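You operate a simulated robot arm through the tools that you are given. There is no shell and no other tool. Be economical: measure what you need, move in short steps, check, and stop when the job is done.

You are at the controls of a simulated robot arm. One attempt, no reset.

JOB
Link both docked headset packs to channel A, then switch the dock off.
Fine: switch it on, set the dial, press LINK; the grey and the orange pack stay in their slots; the third keeps its channel.

Only the result counts: the job must be done as asked and must still hold three seconds after the hand-in. Knocking over, shifting, dropping, spilling or breaking anything else fails it.

ROBOT AND FRAMES
A 6-joint arm with a two-finger parallel gripper, fixed in place. Base frame: the origin is at the foot of the arm, x ahead of it, y to its left, z up. Readings come in mm, rad, newtons and seconds.
With the tool pointing down near the work surface it reaches from about 240 to 640 mm from the base axis. Its first joint turns from -1.152 to 1.152 rad. Payload 2.7 kg.
Tool frame: the origin (TCP) lies between the finger pads and is the grasp point; the fingertips stand 23 mm ahead of it; z points along the fingers, y is the line along which they close. The gripper opens to 94 mm. The fingers are 38 mm wide and 10 mm thick; the gripper's body (54 by 96 mm) begins 39 mm behind the TCP.
Orientation is told as [roll, pitch, yaw] about the base's x, y, z axes, in that order, counted from this pose: with the fingers straight down and closing along the base's y, the tool's x points along the base's -x, its y along +y and its z along -z.

CONTROLS
- The arm moves only by the tool servo_tool. Its argument "rows" is a list of rows, each a list of 2 entries, a list of its own where there are three numbers: the shift along the tool's x, y, z in mm, then the turn, a rotation vector about the tool's x, y, z in rad. In form: [[[x, y, z], [wx, wy, wz]], ...]. A call has 1 to 10 rows; each row is the pose to reach, as a shift and turn from the pose commanded when the call began, along the tool's axes at that moment. "jaw" is the finger opening in mm, from 0 to 94, set as the call begins (left out, the last holds). A row lasts 0.2 s, in which the tool goes at most 50 mm and 0.15 rad; a call with a longer step from one row to the next is refused whole, and so is a gripper value outside its range. A pose out of reach is approached as far as the arm can. The call stops where the force on the tool passes 60 N (or 10 N more than at its start, if that is more) or the arm is blocked; 0.2 s more then pass. The fingers move at their own pace (about 45 mm/s each) and stop on an object; they squeeze with about 38 N. The grip force told is the motor's: it shows also when the fingers shut on nothing. Time passes only in rows, and 0.2 s behind the last, so rows that repeat a pose let the fingers close. It gives the time, the measured TCP pose, the force on the tool (base axes), the opening and the grip force at its end, in the units of the frame above (readings bear some noise), and new pictures: "show" is both (left out), scene, wrist or none.
- Cameras (640 x 400 px; columns grow to the right, rows downward): "scene" is fixed at [90.5, -442.1, 1422.6]; the picture's right is [0.63, -0.77, 0.00], its down [-0.33, -0.27, -0.91] and it looks along [0.70, 0.58, -0.42] (base axes); focal length 351 px, centre (320, 200). "wrist" rides on the gripper at [86, 16, -74] in the tool frame; the picture's right is [-0.18, 0.98, 0.00], its down [-0.58, -0.11, -0.81] and it looks along [-0.79, -0.15, 0.59] (tool axes); focal length 243 px, centre (320, 200). There is no depth. A picture from a camera that has moved, and an enlarged one, comes with that camera's place and axes in the base frame and with its lens.
- enlarge(camera, box): a new picture of the part [left, top, right, bottom] of that camera's present view, enlarged. No time passes.
- sign_off(): hands the job in; it is judged then, once.

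Go step by step. Nothing tells you positions but the pictures and the camera data: compare them with the known pose of the tool, close in by small moves and look again before you grip or let go. The budget is 120 turns and 170 pictures, counting those below and the enlarged ones. Unless the task says otherwise, let go and move clear before handing in, and close with one line.

The tools are called after "Request:" as name(argument=value, ...) on one line, values as JSON. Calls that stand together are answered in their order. servo_tool: Moves the arm, as the interface text tells. Its arguments: {"type":"object","properties":{"rows":{"type":"array"},"jaw":{"type":"number"},"show":{"type":"string","enum":["both","scene","wrist","none"]}},"required":["rows"]} The other tools are called the same way: enlarge (camera, box) takes an enlarged picture of a part of a camera's view; sign_off () hands the job in.

At the start:

```text
clock: 0.0
eef_pos: [375.1, 75.7, 1142.2]
orientation: [0.0, 0.0, -0.001]
wrist_force: [0.7, -0.4, -0.5]
finger_gap: 94.0
finger_force: 0.0
```

scene: 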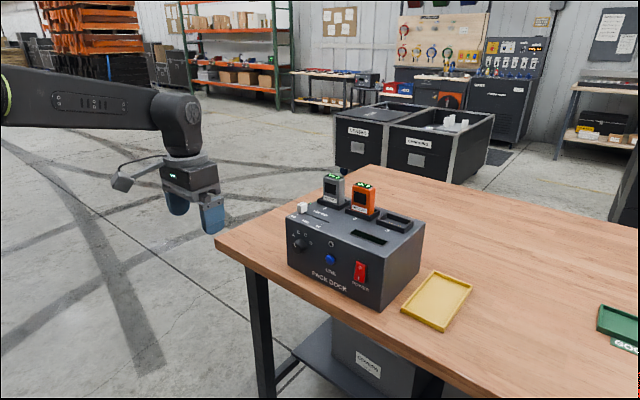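
wrist: 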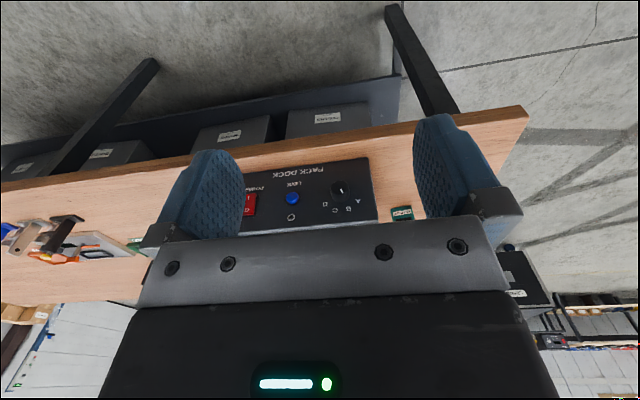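

I see a pack dock with grey and orange packs, a dial, a LINK button and a POWER rocker. Let me look closer.

Request:
enlarge(camera="scene", box=[270, 160, 440, 310])

Request:
enlarge(camera="wrist", box=[230, 140, 430, 265])

Request:
enlarge(camera="scene", box=[280, 195, 350, 245])

```text
2.67 times, centred on (355, 235) of scene
camera zoom: at [90.5, -442.1, 1422.6], right [0.63, -0.77, 0.0], down [-0.33, -0.27, -0.91], along [0.7, 0.58, -0.42], focal length 936 px, centre (227, 107)
```

zoom: 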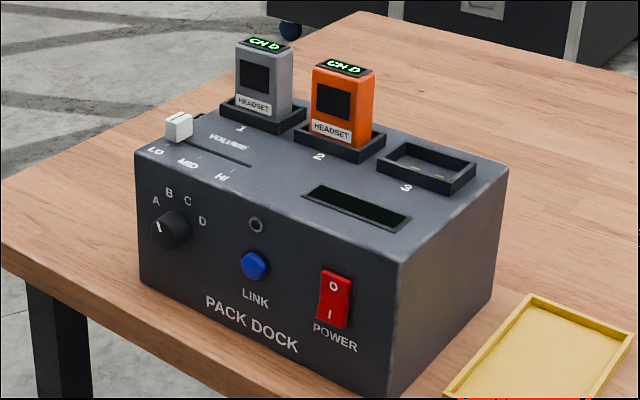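

```text
3.20 times, centred on (330, 202) of wrist
camera zoom: at [289.3, 93.2, 1216.9], right [0.18, 0.98, 0.0], down [0.58, -0.11, 0.81], along [0.79, -0.15, -0.59], focal length 776 px, centre (288, 192)
```

zoom: 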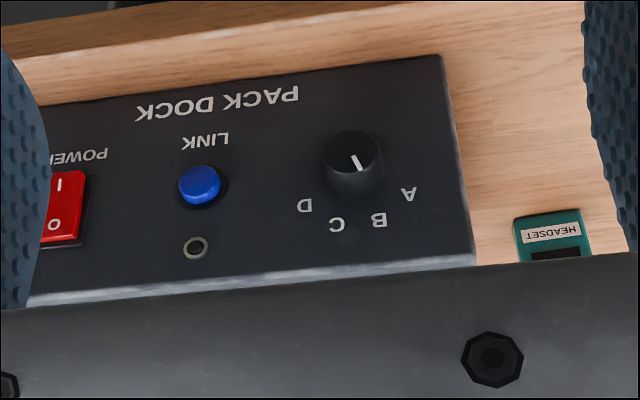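

```text
8.00 times, centred on (315, 220) of scene
camera zoom: at [90.5, -442.1, 1422.6], right [0.63, -0.77, 0.0], down [-0.33, -0.27, -0.91], along [0.7, 0.58, -0.42], focal length 2806 px, centre (360, 40)
```

zoom: 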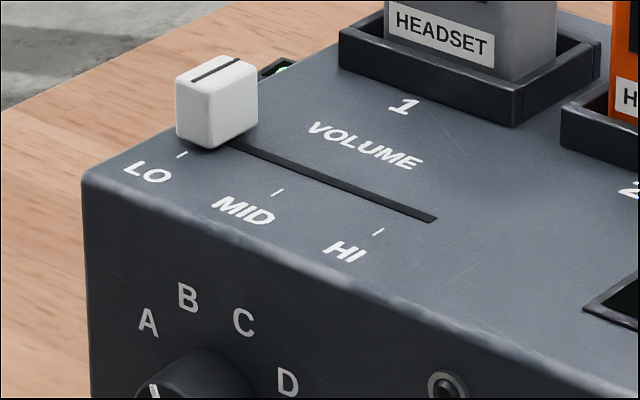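

The dock's front faces the arm at about x≈640. I estimate the dial at y≈72, LINK at y≈-20 and POWER at y≈-98, all at z≈945. I'll swing the tool to horizontal, away from the dock, and then look closer at the dial and switch.

Request:
servo_tool(rows=[[[-10, 0, 4], [0, -0.15, 0]], [[-20, 0, 8], [0, -0.3, 0]], [[-30, 0, 12], [0, -0.45, 0]], [[-40, 0, 16], [0, -0.6, 0]], [[-50, 0, 20], [0, -0.75, 0]], [[-60, 0, 24], [0, -0.9, 0]], [[-70, 0, 28], [0, -1.05, 0]], [[-80, 0, 32], [0, -1.2, 0]], [[-90, 0, 36], [0, -1.35, 0]], [[-100, 0, 40], [0, -1.5, 0]]], show="scene")

Request:
enlarge(camera="scene", box=[285, 220, 325, 260])

Request:
enlarge(camera="scene", box=[320, 240, 380, 290])

```text
clock: 2.2
eef_pos: [470.7, 107.9, 1099.6]
orientation: [-0.007, -1.499, -0.008]
wrist_force: [0.9, 0.5, -1.4]
finger_gap: 94.3
finger_force: 0.1
out of reach, approached as far as the arm can: row 7, 8, 9, 10
```

scene: 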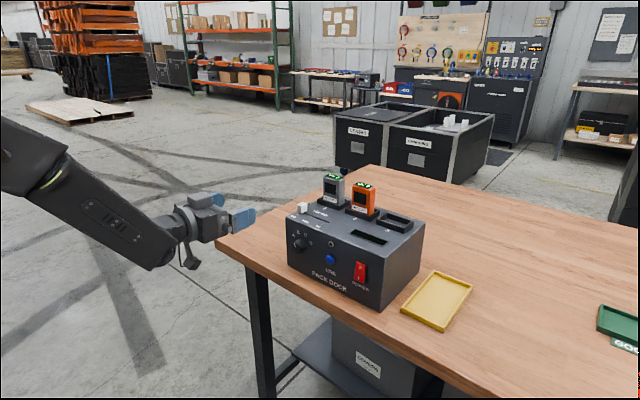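

```text
10.00 times, centred on (305, 240) of scene
camera zoom: at [90.5, -442.1, 1422.6], right [0.63, -0.77, 0.0], down [-0.33, -0.27, -0.91], along [0.7, 0.58, -0.42], focal length 3508 px, centre (470, -200)
```

zoom: 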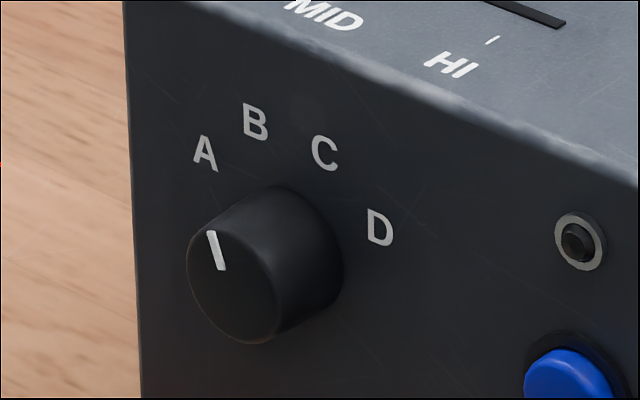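

```text
8.00 times, centred on (350, 265) of scene
camera zoom: at [90.5, -442.1, 1422.6], right [0.63, -0.77, 0.0], down [-0.33, -0.27, -0.91], along [0.7, 0.58, -0.42], focal length 2806 px, centre (80, -320)
```

zoom: 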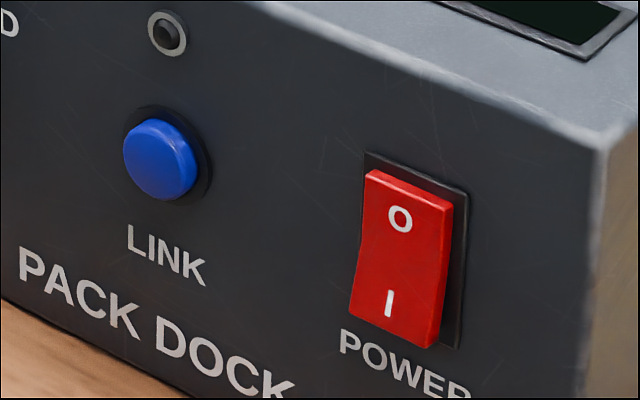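

The rocker is off (its O side is pressed in) and the dial points to about B. Next I roll the tool 90° so the camera sits to the left, and move down in front of the dock while staying clear of it.

Request:
servo_tool(rows=[[[14, -8, 5], [0, 0, 0.15]], [[28, -16, 10], [0, 0, 0.3]], [[42, -24, 15], [0, 0, 0.45]], [[56, -32, 20], [0, 0, 0.6]], [[70, -40, 25], [0, 0, 0.75]], [[84, -48, 30], [0, 0, 0.9]], [[98, -56, 35], [0, 0, 1.05]], [[112, -64, 40], [0, 0, 1.2]], [[126, -72, 45], [0, 0, 1.35]], [[140, -80, 50], [0, 0, 1.5]]], jaw=60)

```text
clock: 4.4
eef_pos: [569.7, -65.3, 1084.1]
orientation: [0.207, -0.997, -0.464]
wrist_force: [0.1, 1.3, 0.0]
finger_gap: 59.7
finger_force: 0.0
out of reach, approached as far as the arm can: row 1, 2, 3, 4, 5, 6, 7, 8, 9, 10
camera wrist: at [469.0, -13.8, 1053.7], right [0.37, 0.89, 0.26], down [-0.42, -0.1, 0.9], along [0.83, -0.44, 0.34], focal length 243 px, centre (320, 200)
```

scene: 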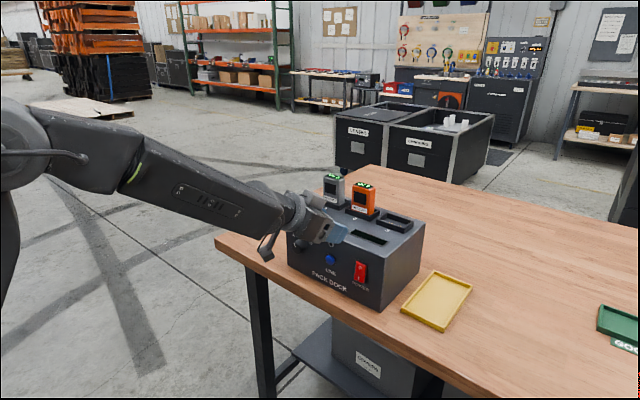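
wrist: 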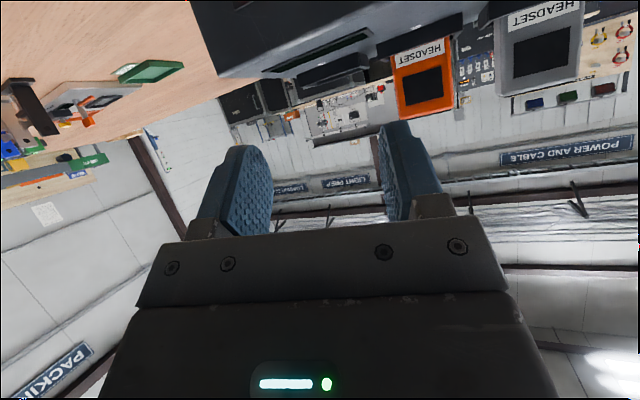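

The wrist ran into a limit when rolled at that pitch, so I'll work with a tilted tool, with no roll. First I back away with a small move to see how commands relate to the measured pose.

Request:
servo_tool(rows=[[[0, 0, -20], [0, 0, 0]], [[0, 0, -40], [0, 0, 0]], [[0, 0, -60], [0, 0, 0]]], show="scene")

```text
clock: 5.2
eef_pos: [521.9, -57.1, 1117.2]
orientation: [0.206, -1.0, -0.463]
wrist_force: [-0.8, 0.6, 0.2]
finger_gap: 60.1
finger_force: 0.1
```

scene: 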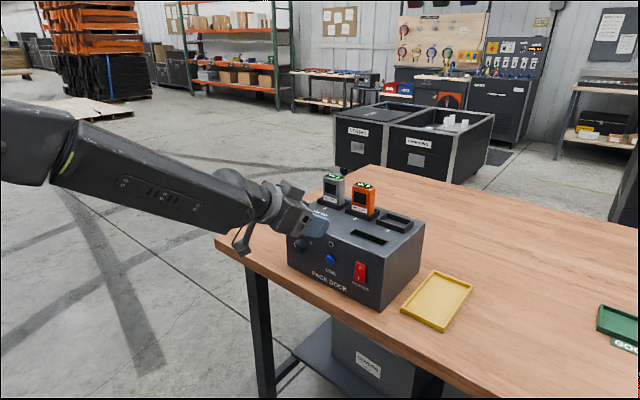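

Commands start from the approached pose, so I now straighten the tool to pure pitch of about -1.0.

Request:
servo_tool(rows=[[[0, 0, 0], [-0.061, 0.009, -0.083]], [[0, 0, 0], [-0.122, 0.018, -0.166]], [[0, 0, 0], [-0.184, 0.026, -0.25]], [[0, 0, 0], [-0.184, 0.026, -0.25]]])

```text
clock: 6.2
eef_pos: [531.6, 33.5, 1123.6]
orientation: [-0.001, -0.983, -0.021]
wrist_force: [-0.9, 0.3, 0.2]
finger_gap: 59.9
finger_force: 0.1
out of reach, approached as far as the arm can: row 1, 2, 3
camera wrist: at [421.7, 53.7, 1093.3], right [0.12, 0.98, 0.15], down [-0.35, -0.1, 0.93], along [0.93, -0.17, 0.33], focal length 243 px, centre (320, 200)
```

scene: 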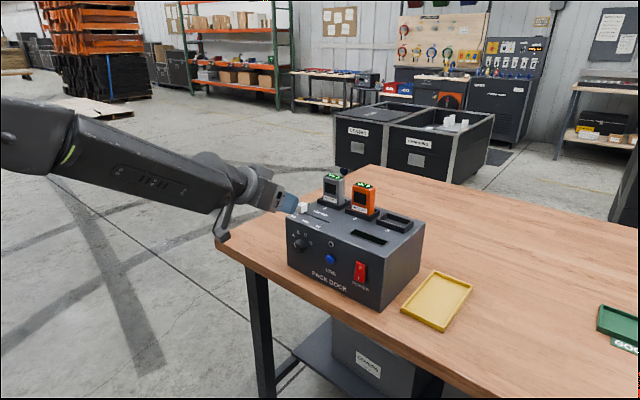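
wrist: 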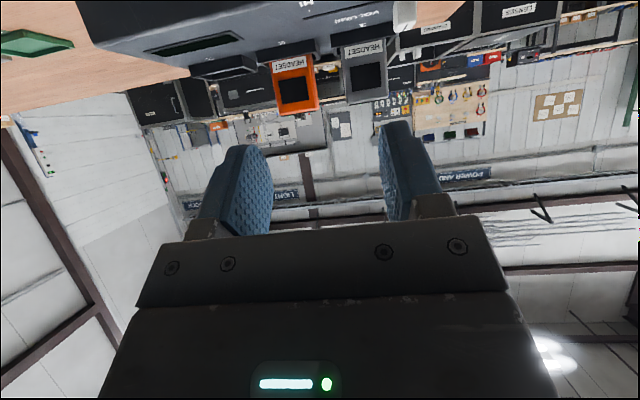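

Near that pitch the wrist appears close to a singularity. I'll use a steeper tool with pitch about -0.5 and see whether control is clean there.

Request:
servo_tool(rows=[[[0, 0, 0], [0, 0.12, 0]], [[0, 0, 0], [0, 0.24, 0]], [[0, 0, 0], [0, 0.36, 0]], [[0, 0, 0], [0, 0.48, 0]], [[20, -23, 14], [0, 0.48, 0]], [[40, -45, 28], [0, 0.48, 0]], [[60, -68, 42], [0, 0.48, 0]], [[83, -90, 55], [0, 0.48, 0]]], jaw=0)

```text
clock: 8.0
eef_pos: [524.0, -146.0, 1020.2]
orientation: [0.0, -0.52, 0.002]
wrist_force: [0.0, 1.0, -0.7]
finger_gap: 0.0
finger_force: 37.8
out of reach, approached as far as the arm can: row 1, 4, 5
camera wrist: at [411.0, -128.6, 1042.3], right [0.16, 0.98, 0.09], down [0.1, -0.11, 0.99], along [0.98, -0.15, -0.12], focal length 243 px, centre (320, 200)
```

scene: 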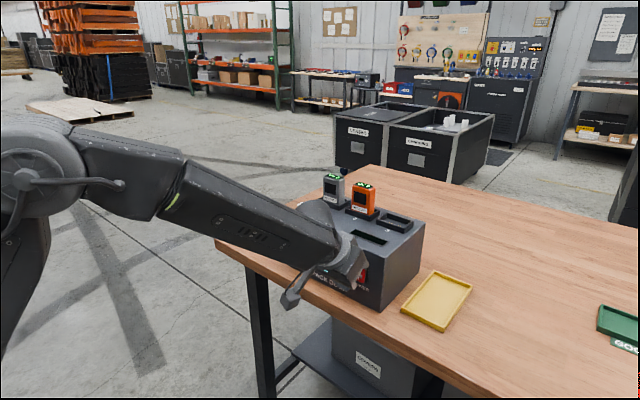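
wrist: 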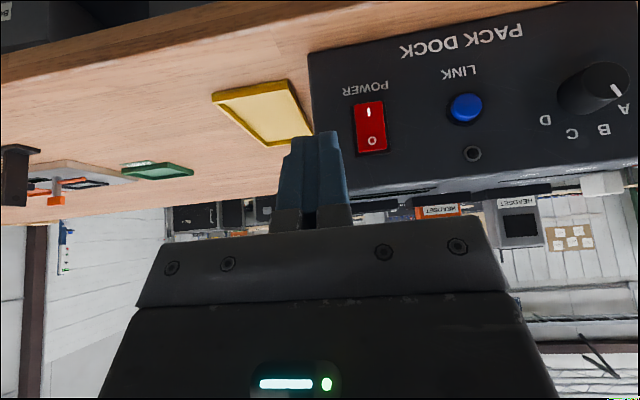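

Control is clean here and the wrist view is good: rocker at y≈-108 with I at z≈933 and O at z≈963, LINK at (-24, 947), dial at (68, 952). I go to just in front of the I half.

Request:
servo_tool(rows=[[[-5, 10, 25], [0, 0, 0]], [[-9, 20, 50], [0, 0, 0]], [[-14, 30, 75], [0, 0, 0]], [[-18.5, 39, 100.5], [0, 0, 0]]])

```text
clock: 9.0
eef_pos: [591.3, -108.6, 940.3]
orientation: [-0.003, -0.519, 0.0]
wrist_force: [0.2, 0.8, 0.2]
finger_gap: 0.0
finger_force: 38.1
camera wrist: at [478.7, -91.4, 962.5], right [0.16, 0.98, 0.09], down [0.1, -0.11, 0.99], along [0.98, -0.15, -0.12], focal length 243 px, centre (320, 200)
```

scene: 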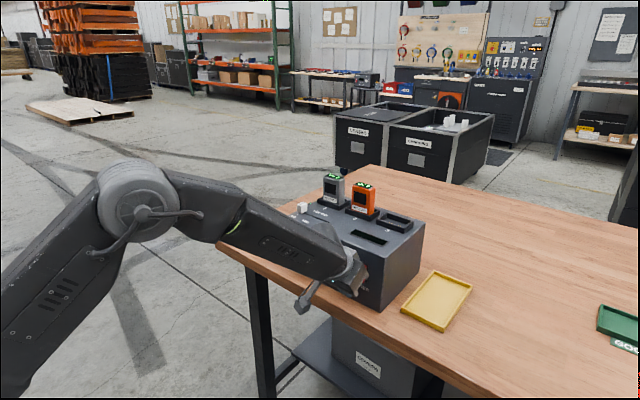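
wrist: 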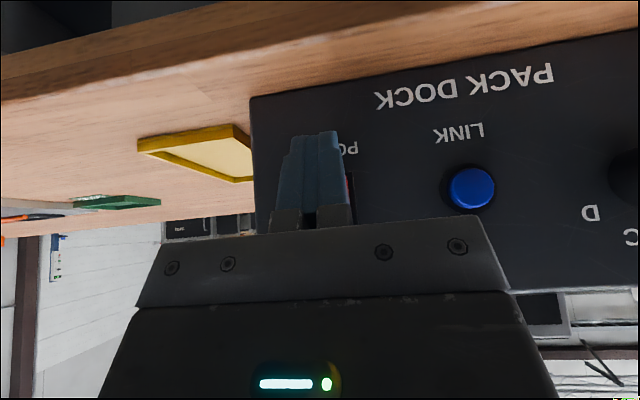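

Aligned with the lower half of the rocker. Pushing forward along +x in small steps.

Request:
servo_tool(rows=[[[-2.6, 0, 1.5], [0, 0, 0]], [[-5.2, 0, 3], [0, 0, 0]], [[-7.8, 0, 4.5], [0, 0, 0]], [[-10.4, 0, 6], [0, 0, 0]]])

```text
clock: 10.0
eef_pos: [602.2, -109.7, 940.1]
orientation: [0.001, -0.519, -0.001]
wrist_force: [-0.7, 0.7, -1.0]
finger_gap: 0.1
finger_force: 38.3
camera wrist: at [489.1, -92.2, 962.8], right [0.16, 0.98, 0.09], down [0.11, -0.11, 0.99], along [0.98, -0.15, -0.12], focal length 243 px, centre (320, 200)
```

scene: 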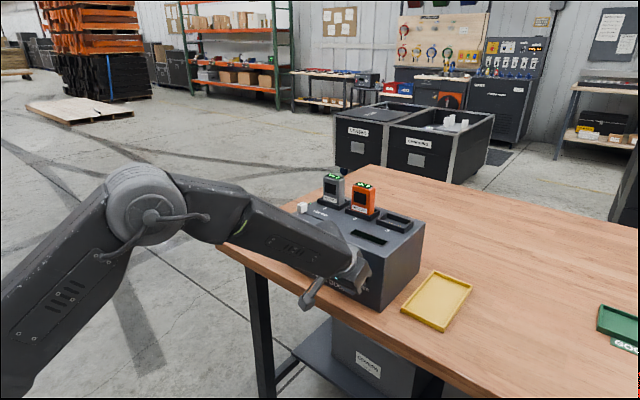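
wrist: 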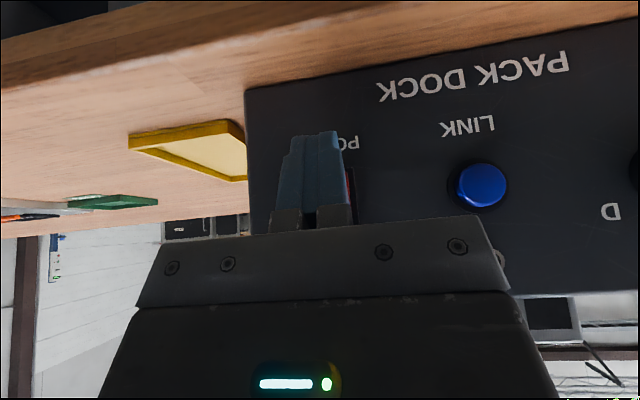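

No contact yet; continuing in 2 mm steps.

Request:
servo_tool(rows=[[[-1.7, 0, 1], [0, 0, 0]], [[-3.5, 0, 2], [0, 0, 0]], [[-5.2, 0, 3], [0, 0, 0]], [[-6.9, 0, 4], [0, 0, 0]]], show="scene")

Request:
enlarge(camera="scene", box=[310, 200, 430, 300])

```text
clock: 11.0
eef_pos: [607.0, -109.6, 937.0]
orientation: [0.002, -0.506, 0.001]
wrist_force: [-28.5, -4.1, -6.5]
finger_gap: 0.0
finger_force: 38.3
```

scene: 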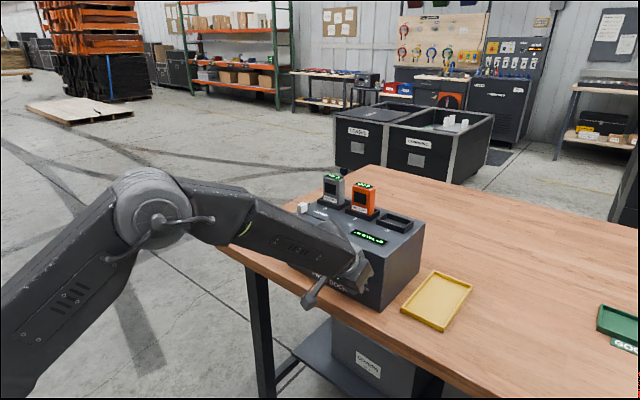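

```text
4.00 times, centred on (370, 250) of scene
camera zoom: at [89.9, -442.3, 1422.6], right [0.63, -0.77, 0.0], down [-0.33, -0.27, -0.91], along [0.7, 0.58, -0.42], focal length 1403 px, centre (120, 0)
```

zoom: 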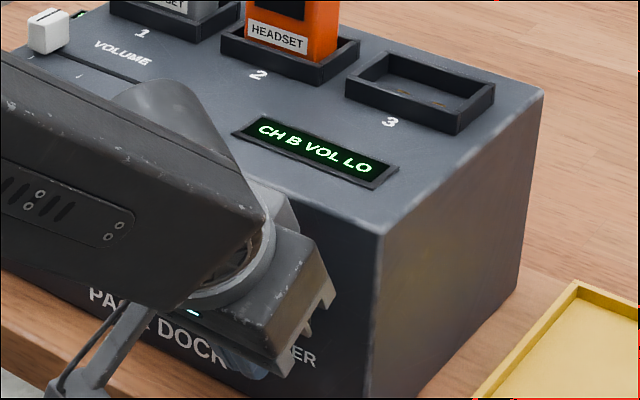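

Power is on: the display reads "CH B VOL LO". I back off and move in front of the dial with the jaws open.

Request:
servo_tool(rows=[[[20, 0, -12], [0, 0, 0]], [[48, 0, -27], [0, 0, 0]], [[36, 44, -46], [0, 0, 0]], [[36, 88, -46], [0, 0, 0]], [[36, 132, -46], [0, 0, 0]], [[36, 176, -46], [0, 0, 0]]], jaw=0)

```text
clock: 12.4
eef_pos: [548.9, 60.6, 951.6]
orientation: [0.108, -0.57, -0.056]
wrist_force: [-0.2, -0.2, 0.4]
finger_gap: 0.0
finger_force: 38.0
out of reach, approached as far as the arm can: row 5, 6
camera wrist: at [435.6, 76.2, 969.0], right [0.15, 0.97, 0.19], down [0.05, -0.2, 0.98], along [0.99, -0.14, -0.08], focal length 243 px, centre (320, 200)
```

scene: 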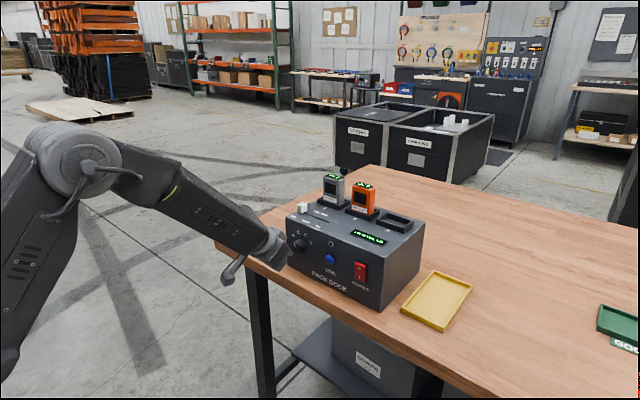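
wrist: 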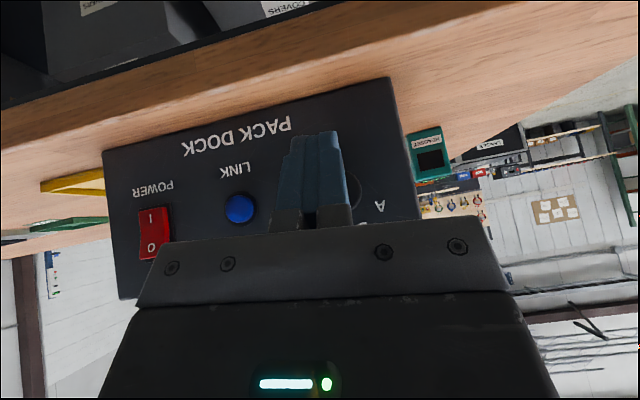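

The wrist lagged while crossing the centre line, so I straighten it slowly at a slightly steeper pitch and open the jaws.

Request:
servo_tool(rows=[[[-4, 1, -1], [0.02, 0.03, -0.012]], [[-8, 2, -3], [0.04, 0.06, -0.024]], [[-12, 4, -4], [0.06, 0.09, -0.036]], [[-17, 5, -6], [0.078, 0.12, -0.047]], [[-17, 5, -6], [0.078, 0.12, -0.047]]], jaw=60)

Request:
enlarge(camera="wrist", box=[220, 80, 420, 240])

```text
clock: 13.6
eef_pos: [551.7, 57.9, 952.5]
orientation: [0.085, -0.545, -0.037]
wrist_force: [0.0, -0.2, -0.1]
finger_gap: 60.0
finger_force: 0.0
out of reach, approached as far as the arm can: row 1, 2, 3, 4, 5
camera wrist: at [437.6, 72.7, 972.9], right [0.15, 0.97, 0.17], down [0.08, -0.18, 0.98], along [0.99, -0.13, -0.1], focal length 243 px, centre (320, 200)
```

scene: 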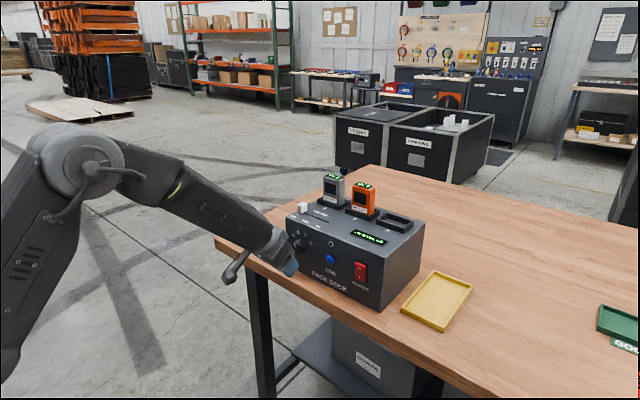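
wrist: 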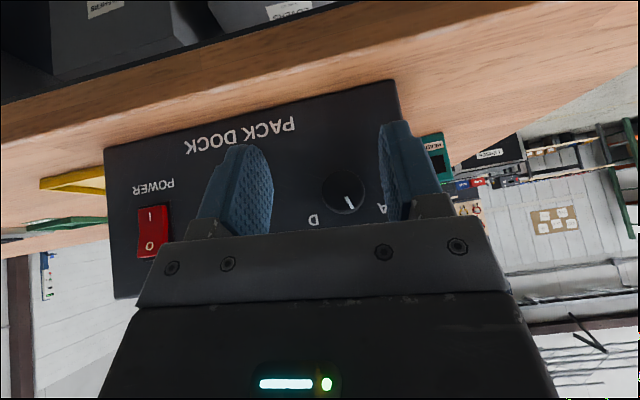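

```text
2.50 times, centred on (320, 160) of wrist
camera zoom: at [437.6, 72.7, 972.9], right [0.15, 0.97, 0.17], down [0.08, -0.18, 0.98], along [0.99, -0.13, -0.1], focal length 606 px, centre (320, 300)
```

zoom: 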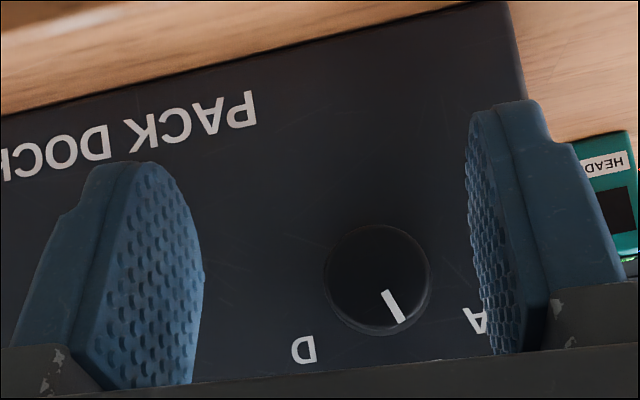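

I think the wrist has wound near a joint limit, and positive roll moves away from it. The dial needs an anticlockwise (negative-roll) turn, so gripping at roll ≈ +0.9 and turning back toward +0.1 suits it. I'll roll here, in front of the knob.

Request:
servo_tool(rows=[[[-2, 0, 0], [-0.118, 0, 0.0715]], [[-4, 0, -0.5], [-0.236, 0, 0.143]], [[-6, 0, -1], [-0.354, 0, 0.2145]], [[-8, 0, -1.4], [-0.472, 0, 0.286]], [[-9, 0, -1.6], [-0.59, 0, 0.3575]], [[-10.5, 0, -1.8], [-0.708, 0, 0.429]], [[-10.5, 0, -1.8], [-0.708, 0, 0.429]]])

Request:
enlarge(camera="wrist", box=[220, 80, 420, 240])

```text
clock: 15.2
eef_pos: [560.5, 57.2, 959.9]
orientation: [0.979, -0.329, -0.436]
wrist_force: [0.7, -0.3, 0.0]
finger_gap: 60.0
finger_force: 0.1
camera wrist: at [446.8, 52.3, 984.3], right [0.15, 0.53, 0.83], down [0.09, -0.85, 0.53], along [0.98, -0.01, -0.17], focal length 243 px, centre (320, 200)
```

scene: 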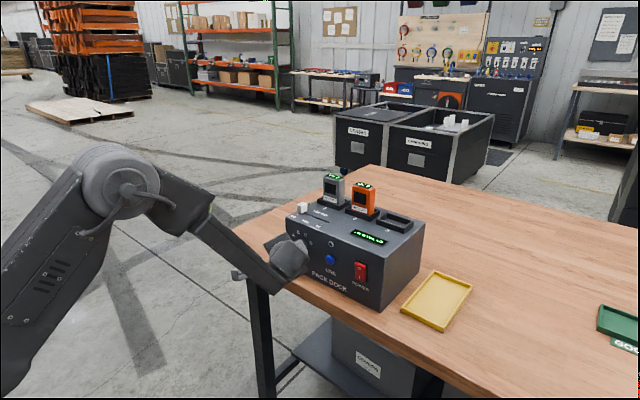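
wrist: 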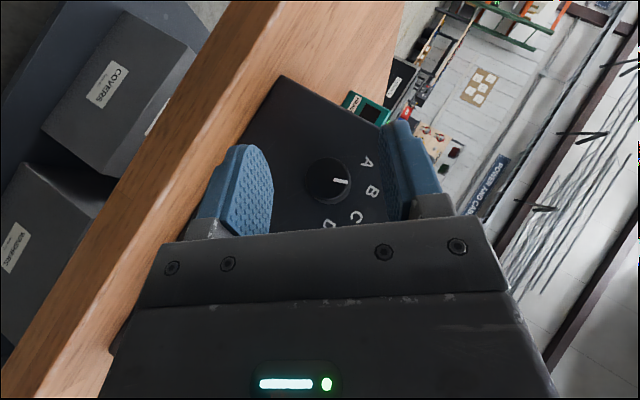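

```text
2.50 times, centred on (320, 160) of wrist
camera zoom: at [446.8, 52.3, 984.3], right [0.15, 0.53, 0.83], down [0.09, -0.85, 0.53], along [0.98, -0.01, -0.17], focal length 606 px, centre (320, 300)
```

zoom: 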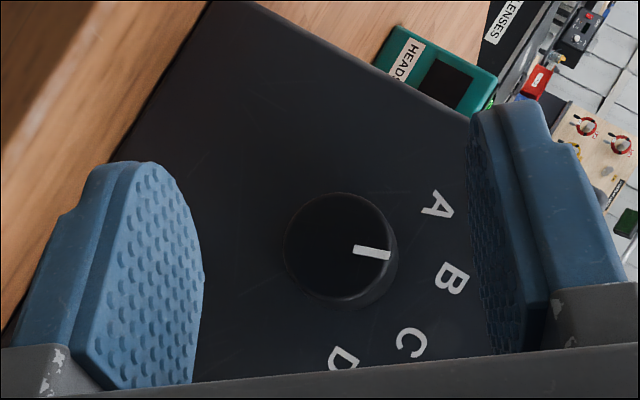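

Full control here, and the knob sits centred between the open fingers. I advance straight along +x around the knob.

Request:
servo_tool(rows=[[[-8.6, 0, 5.15], [0, 0, 0]], [[-17.1, 0, 10.3], [0, 0, 0]], [[-25.7, 0, 15.4], [0, 0, 0]], [[-32, 0, 19.2], [0, 0, 0]], [[-36.8, 0, 22.1], [0, 0, 0]]])

Request:
enlarge(camera="wrist", box=[220, 80, 420, 240])

Request:
enlarge(camera="scene", box=[260, 200, 360, 290])

```text
clock: 16.4
eef_pos: [604.2, 58.3, 960.7]
orientation: [0.978, -0.327, -0.438]
wrist_force: [-0.1, 0.4, 0.2]
finger_gap: 60.2
finger_force: 0.0
camera wrist: at [491.2, 53.5, 985.2], right [0.15, 0.54, 0.83], down [0.09, -0.84, 0.53], along [0.98, -0.01, -0.17], focal length 243 px, centre (320, 200)
```

scene: 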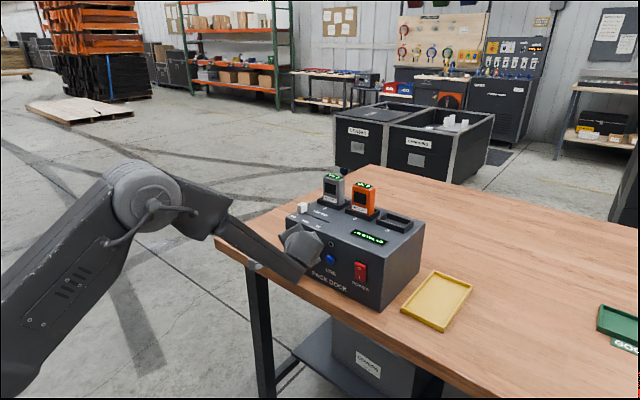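
wrist: 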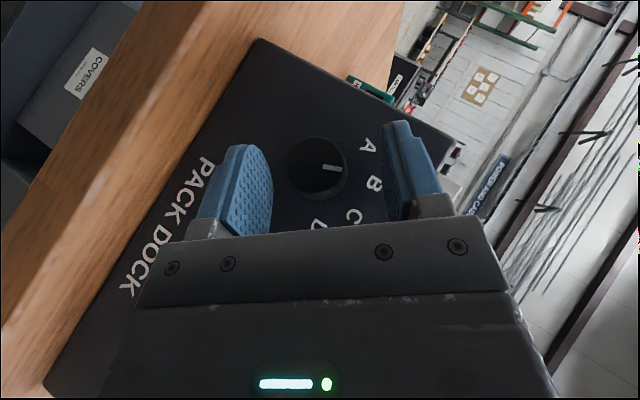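

```text
2.50 times, centred on (320, 160) of wrist
camera zoom: at [491.2, 53.5, 985.2], right [0.15, 0.54, 0.83], down [0.09, -0.84, 0.53], along [0.98, -0.01, -0.17], focal length 606 px, centre (320, 300)
```

zoom: 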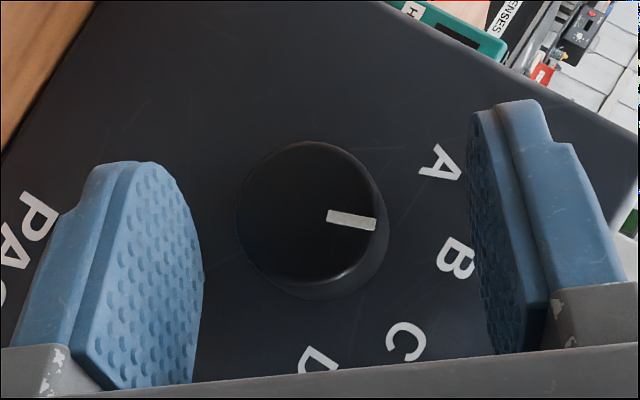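

```text
4.44 times, centred on (310, 245) of scene
camera zoom: at [90.5, -442.1, 1422.6], right [0.63, -0.77, 0.0], down [-0.33, -0.27, -0.91], along [0.7, 0.58, -0.42], focal length 1559 px, centre (364, 0)
```

zoom: 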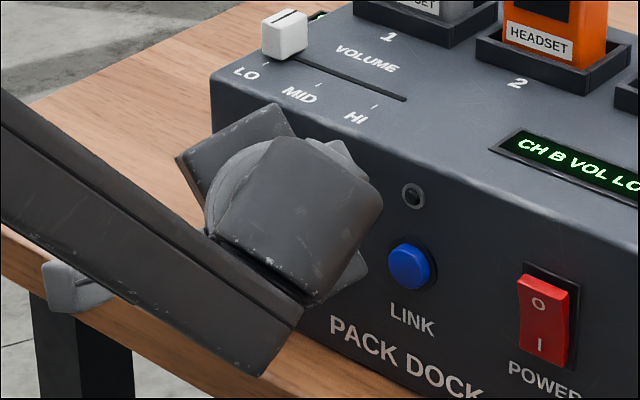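

The panel face is at x≈640 and the knob axis at (y 67, z 951). I go 5 mm deeper, shift 2 mm to centre, then close on the knob.

Request:
servo_tool(rows=[[[-2, -2, 1.3], [0, 0, 0]], [[-4, -2.3, 2.5], [0, 0, 0]]], show="none")

Request:
servo_tool(rows=[[[0, 0, 0], [0, 0, 0]], [[0, 0, 0], [0, 0, 0]], [[0, 0, 0], [0, 0, 0]]], jaw=20)

Request:
enlarge(camera="wrist", box=[220, 80, 420, 240])

```text
clock: 17.0
eef_pos: [608.2, 57.0, 958.3]
orientation: [0.977, -0.327, -0.433]
wrist_force: [0.1, 0.0, -0.2]
finger_gap: 59.9
finger_force: 0.1
```

```text
clock: 17.8
eef_pos: [609.2, 56.1, 956.6]
orientation: [0.976, -0.326, -0.438]
wrist_force: [2.6, -4.2, -6.2]
finger_gap: 33.1
finger_force: 44.9
camera wrist: at [495.4, 52.0, 981.5], right [0.15, 0.54, 0.83], down [0.09, -0.84, 0.53], along [0.98, -0.01, -0.18], focal length 243 px, centre (320, 200)
```

scene: 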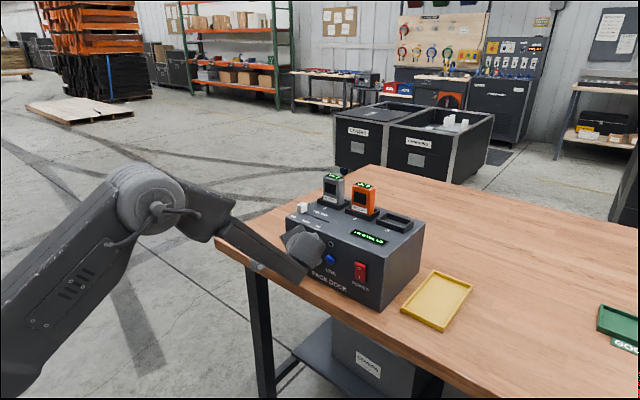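
wrist: 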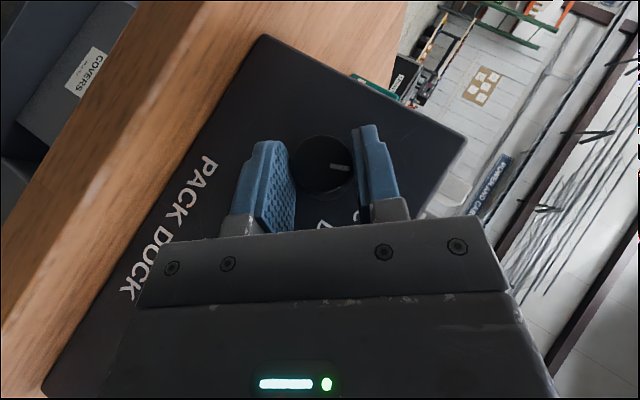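

```text
2.50 times, centred on (320, 160) of wrist
camera zoom: at [495.4, 52.0, 981.5], right [0.15, 0.54, 0.83], down [0.09, -0.84, 0.53], along [0.98, -0.01, -0.18], focal length 606 px, centre (320, 300)
```

zoom: 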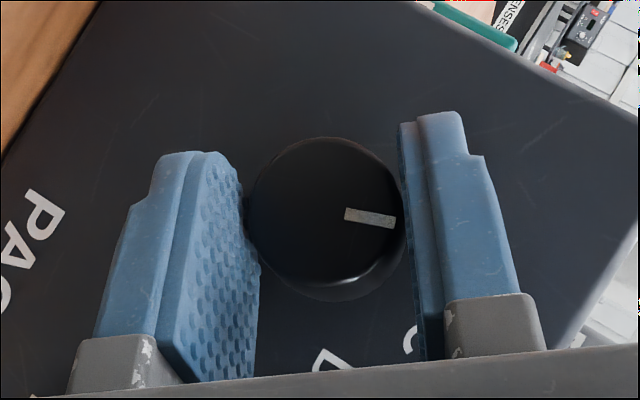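

The knob is gripped (33 mm). I turn it about 44° anticlockwise about its own axis.

Request:
servo_tool(rows=[[[0.05, 1.6, 0.09], [0.111, 0, -0.067]], [[0.2, 3.2, 0.35], [0.222, 0, -0.135]], [[0.5, 4.7, 0.8], [0.333, 0, -0.202]], [[0.85, 6.1, 1.4], [0.445, 0, -0.269]], [[1.3, 7.4, 2.1], [0.556, 0, -0.337]], [[1.8, 8.6, 3.0], [0.658, 0, -0.399]]])

Request:
enlarge(camera="wrist", box=[220, 80, 420, 240])

Request:
enlarge(camera="scene", box=[320, 205, 400, 265])

```text
clock: 19.2
eef_pos: [607.5, 63.4, 963.8]
orientation: [0.155, -0.541, -0.073]
wrist_force: [-4.1, -19.5, -2.7]
finger_gap: 32.6
finger_force: 45.7
camera wrist: at [494.3, 77.1, 985.0], right [0.15, 0.96, 0.22], down [0.08, -0.24, 0.97], along [0.99, -0.13, -0.11], focal length 243 px, centre (320, 200)
```

scene: 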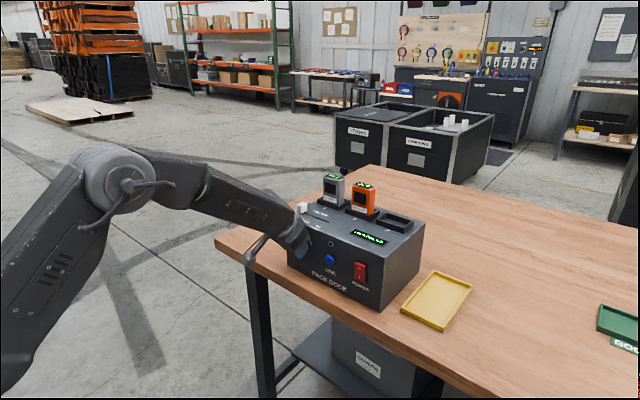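
wrist: 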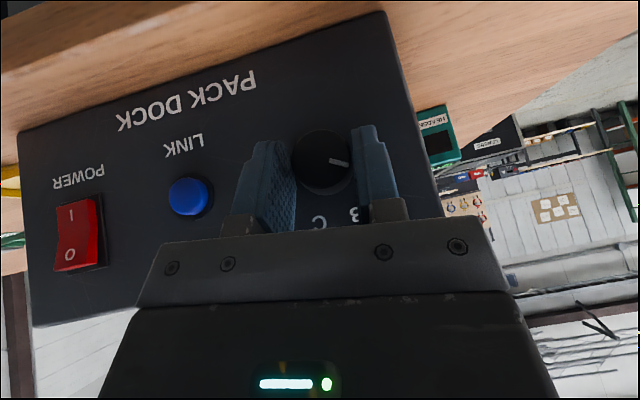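

```text
2.50 times, centred on (320, 160) of wrist
camera zoom: at [494.3, 77.1, 985.0], right [0.15, 0.96, 0.22], down [0.08, -0.24, 0.97], along [0.99, -0.13, -0.11], focal length 606 px, centre (320, 300)
```

zoom: 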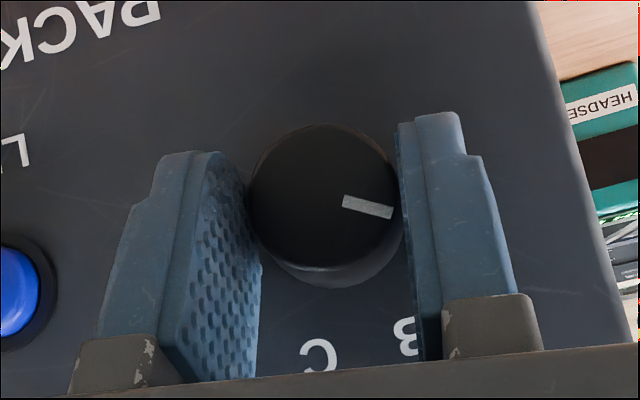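

```text
6.67 times, centred on (360, 235) of scene
camera zoom: at [90.5, -442.7, 1422.4], right [0.63, -0.77, 0.0], down [-0.33, -0.27, -0.91], along [0.7, 0.58, -0.42], focal length 2339 px, centre (53, -33)
```

zoom: 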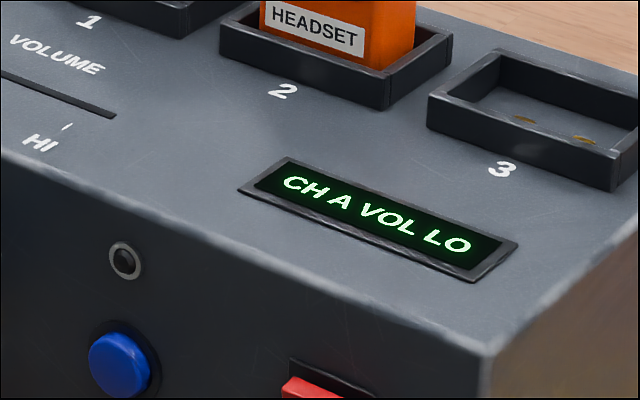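

The display reads CH A. I open the jaws and retreat straight back, then check the dial stays put.

Request:
servo_tool(rows=[[[0, 0, 0], [0, 0, 0]], [[0, 0, 0], [0, 0, 0]], [[0, 0, 0], [0, 0, 0]], [[14, 0, -9], [0, 0, 0]], [[28, 0, -17], [0, 0, 0]], [[43, 0, -26], [0, 0, 0]]], jaw=60)

Request:
enlarge(camera="scene", box=[280, 170, 400, 290])

```text
clock: 20.6
eef_pos: [559.2, 61.8, 963.9]
orientation: [0.155, -0.542, -0.071]
wrist_force: [0.5, -0.2, -0.1]
finger_gap: 59.9
finger_force: 0.0
camera wrist: at [445.1, 76.3, 984.4], right [0.15, 0.96, 0.22], down [0.08, -0.24, 0.97], along [0.99, -0.13, -0.11], focal length 243 px, centre (320, 200)
```

scene: 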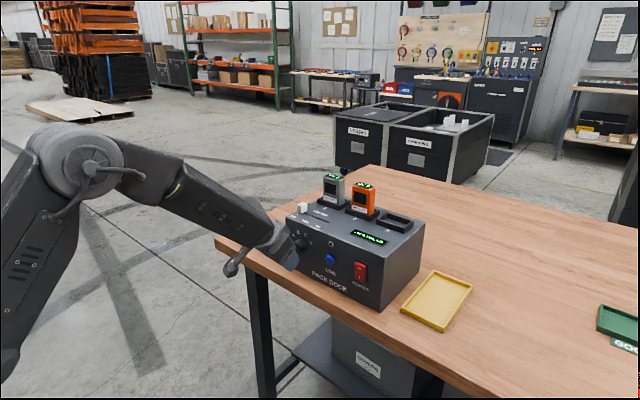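
wrist: 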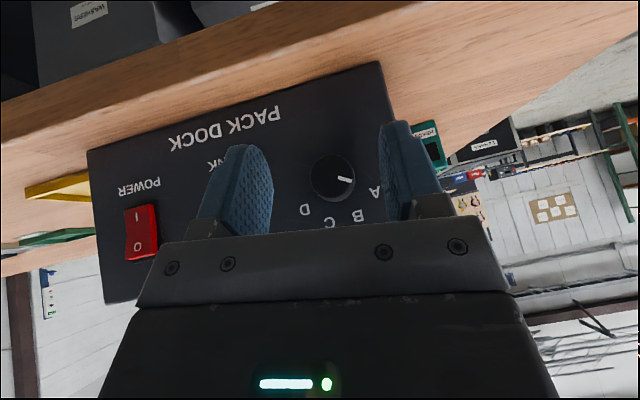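

```text
3.33 times, centred on (340, 230) of scene
camera zoom: at [90.5, -442.1, 1422.6], right [0.63, -0.77, 0.0], down [-0.33, -0.27, -0.91], along [0.7, 0.58, -0.42], focal length 1169 px, centre (253, 100)
```

zoom: 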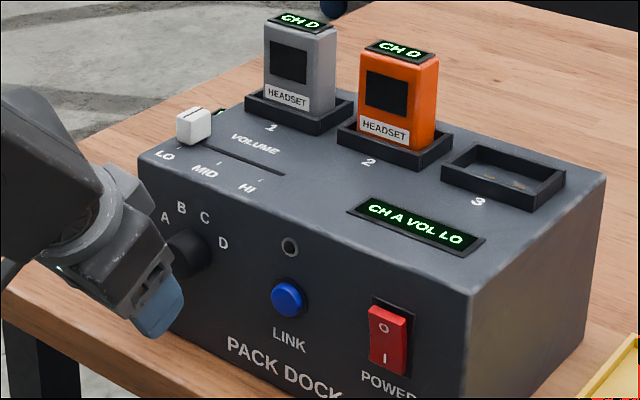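

Dial stays at A. Next I close the jaws and move in front of LINK at (y≈-24, z≈947).

Request:
servo_tool(rows=[[[-0.8, -22, -1.3], [0, 0, 0]], [[-1.6, -44, -2.6], [0.04, 0, -0.025]], [[-2.4, -66, -4], [0.08, 0, -0.05]], [[-3.1, -86, -5.1], [0.13, 0, -0.08]], [[-20.2, -86, 5.3], [0.13, 0, -0.08]]], jaw=0)

```text
clock: 21.8
eef_pos: [574.8, -28.8, 953.1]
orientation: [-0.014, -0.551, 0.023]
wrist_force: [-0.9, 0.1, 0.6]
finger_gap: 0.1
finger_force: 38.2
out of reach, approached as far as the arm can: row 5
camera wrist: at [460.9, -13.4, 971.1], right [0.14, 0.99, 0.09], down [0.07, -0.1, 0.99], along [0.99, -0.13, -0.09], focal length 243 px, centre (320, 200)
```

scene: 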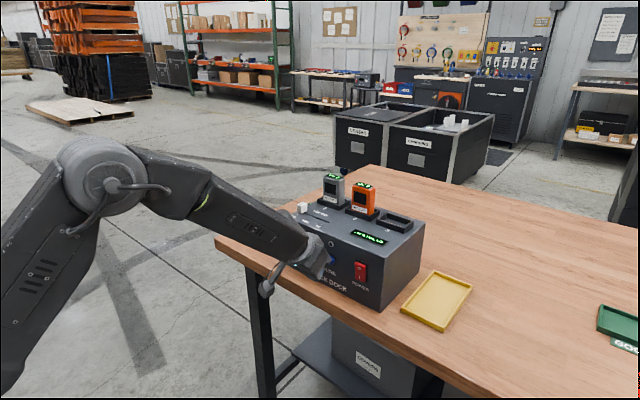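
wrist: 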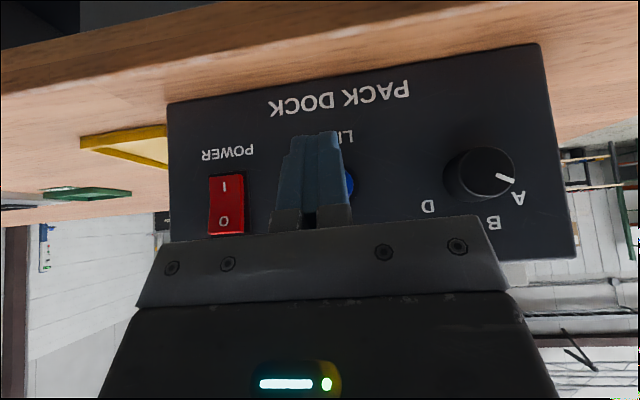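

Slightly adding roll to stay clear of the limit, and aligning on LINK.

Request:
servo_tool(rows=[[[-4, 2, 0.6], [-0.043, 0, 0.026]], [[-8, 4, 1.2], [-0.085, 0, 0.052]], [[-10.6, 6, 1.8], [-0.128, 0, 0.078]]])

Request:
enlarge(camera="scene", box=[290, 220, 390, 300])

```text
clock: 22.6
eef_pos: [583.4, -21.5, 959.2]
orientation: [0.151, -0.54, -0.071]
wrist_force: [0.0, 0.0, 0.7]
finger_gap: 0.0
finger_force: 37.6
camera wrist: at [469.9, -7.7, 979.5], right [0.15, 0.96, 0.22], down [0.08, -0.24, 0.97], along [0.99, -0.13, -0.11], focal length 243 px, centre (320, 200)
```

scene: 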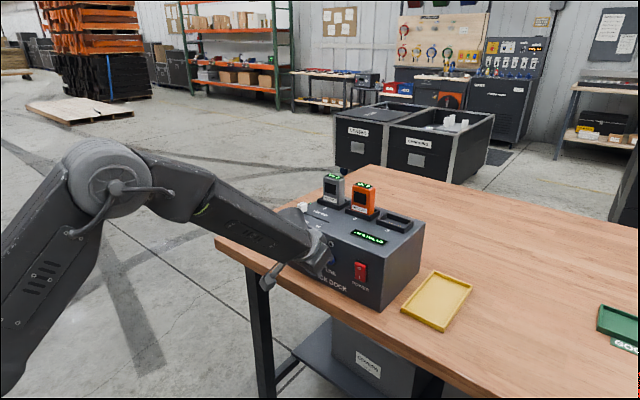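
wrist: 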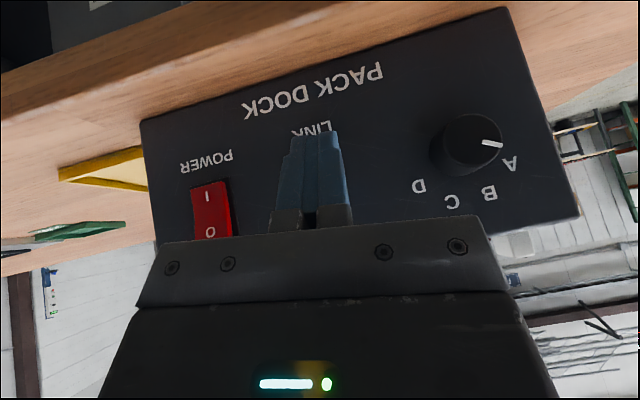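

```text
5.00 times, centred on (340, 260) of scene
camera zoom: at [90.5, -442.1, 1422.6], right [0.63, -0.77, 0.0], down [-0.33, -0.27, -0.91], along [0.7, 0.58, -0.42], focal length 1754 px, centre (220, -100)
```

zoom: 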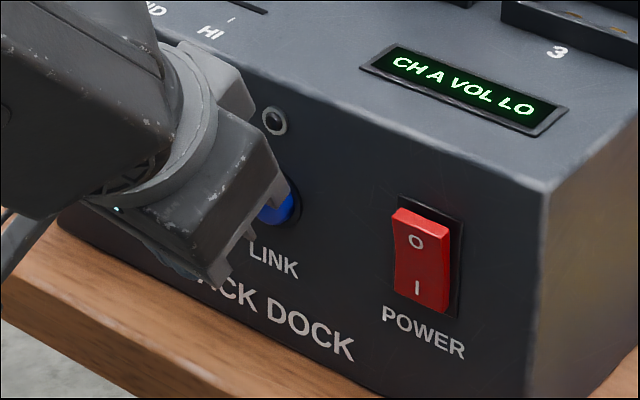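

Aligned within a few mm. I correct that and press forward.

Request:
servo_tool(rows=[[[-6, -3.3, 4.5], [0, 0, 0]], [[-12, -3.3, 9], [0, 0, 0]], [[-13.7, -3.3, 10], [0, 0, 0]], [[-15.4, -3.3, 11], [0, 0, 0]], [[-17.1, -3.3, 12], [0, 0, 0]], [[-18.4, -3.3, 12.8], [0, 0, 0]]])

Request:
enlarge(camera="scene", box=[280, 160, 400, 280])

```text
clock: 24.0
eef_pos: [605.9, -24.1, 955.6]
orientation: [0.151, -0.541, -0.069]
wrist_force: [-1.6, 0.7, -0.5]
finger_gap: 0.1
finger_force: 37.6
camera wrist: at [492.6, -10.1, 977.4], right [0.15, 0.96, 0.22], down [0.08, -0.24, 0.97], along [0.99, -0.13, -0.11], focal length 243 px, centre (320, 200)
```

scene: 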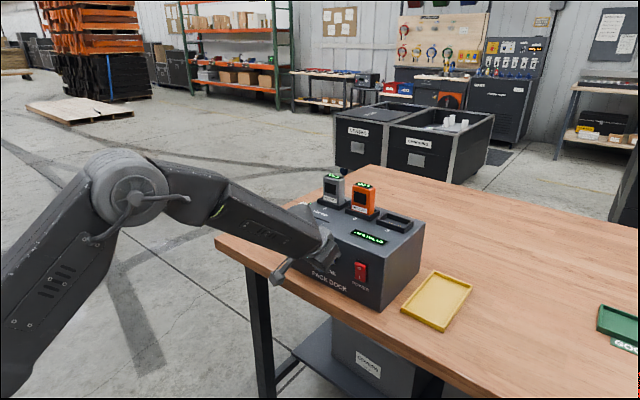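
wrist: 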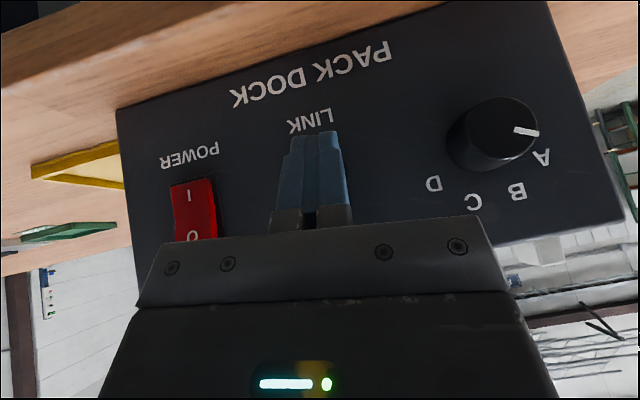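

```text
3.33 times, centred on (340, 220) of scene
camera zoom: at [90.5, -442.1, 1422.6], right [0.63, -0.77, 0.0], down [-0.33, -0.27, -0.91], along [0.7, 0.58, -0.42], focal length 1169 px, centre (253, 133)
```

zoom: 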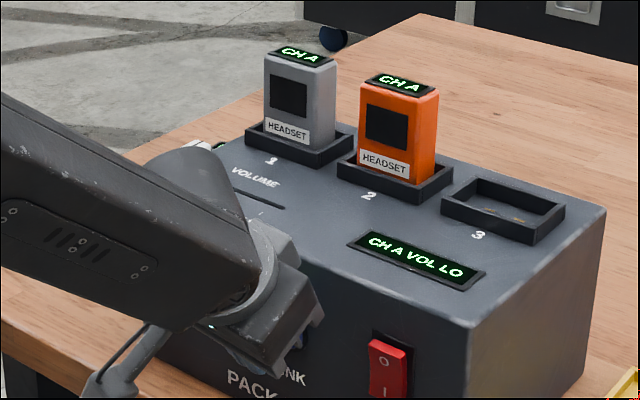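

Both docked packs now read CH A. I back off and move to the O half of the rocker.

Request:
servo_tool(rows=[[[17, 0, -10.5], [0, 0, 0]], [[34, 0, -21], [0, 0, 0]], [[27, -40.3, -32.8], [0, 0, 0]], [[19.6, -81.7, -45], [0, 0, 0]], [[4.2, -81.7, -35.8], [0, 0, 0]], [[4.2, -81.7, -35.8], [0, 0, 0]]])

Request:
enlarge(camera="scene", box=[320, 220, 400, 300])

```text
clock: 25.4
eef_pos: [585.1, -110.7, 976.5]
orientation: [0.15, -0.541, -0.07]
wrist_force: [-0.2, 0.4, -0.1]
finger_gap: 0.2
finger_force: 38.3
camera wrist: at [471.6, -97.6, 996.8], right [0.15, 0.96, 0.22], down [0.08, -0.24, 0.97], along [0.99, -0.13, -0.11], focal length 243 px, centre (320, 200)
```

scene: 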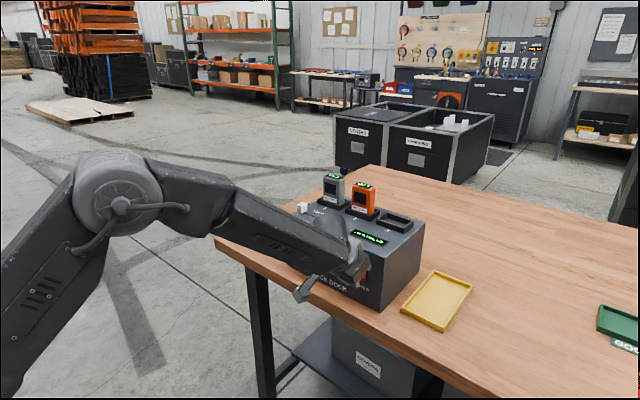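
wrist: 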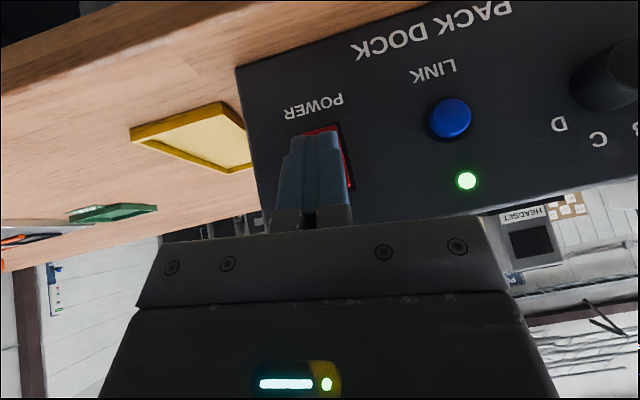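

```text
5.00 times, centred on (360, 260) of scene
camera zoom: at [90.5, -442.2, 1422.6], right [0.63, -0.77, 0.0], down [-0.33, -0.27, -0.91], along [0.7, 0.58, -0.42], focal length 1754 px, centre (120, -100)
```

zoom: 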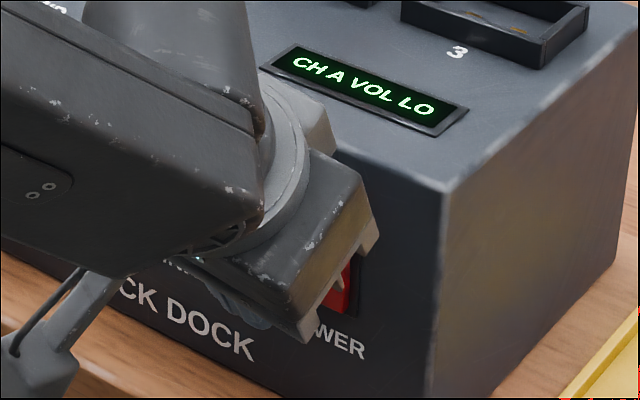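

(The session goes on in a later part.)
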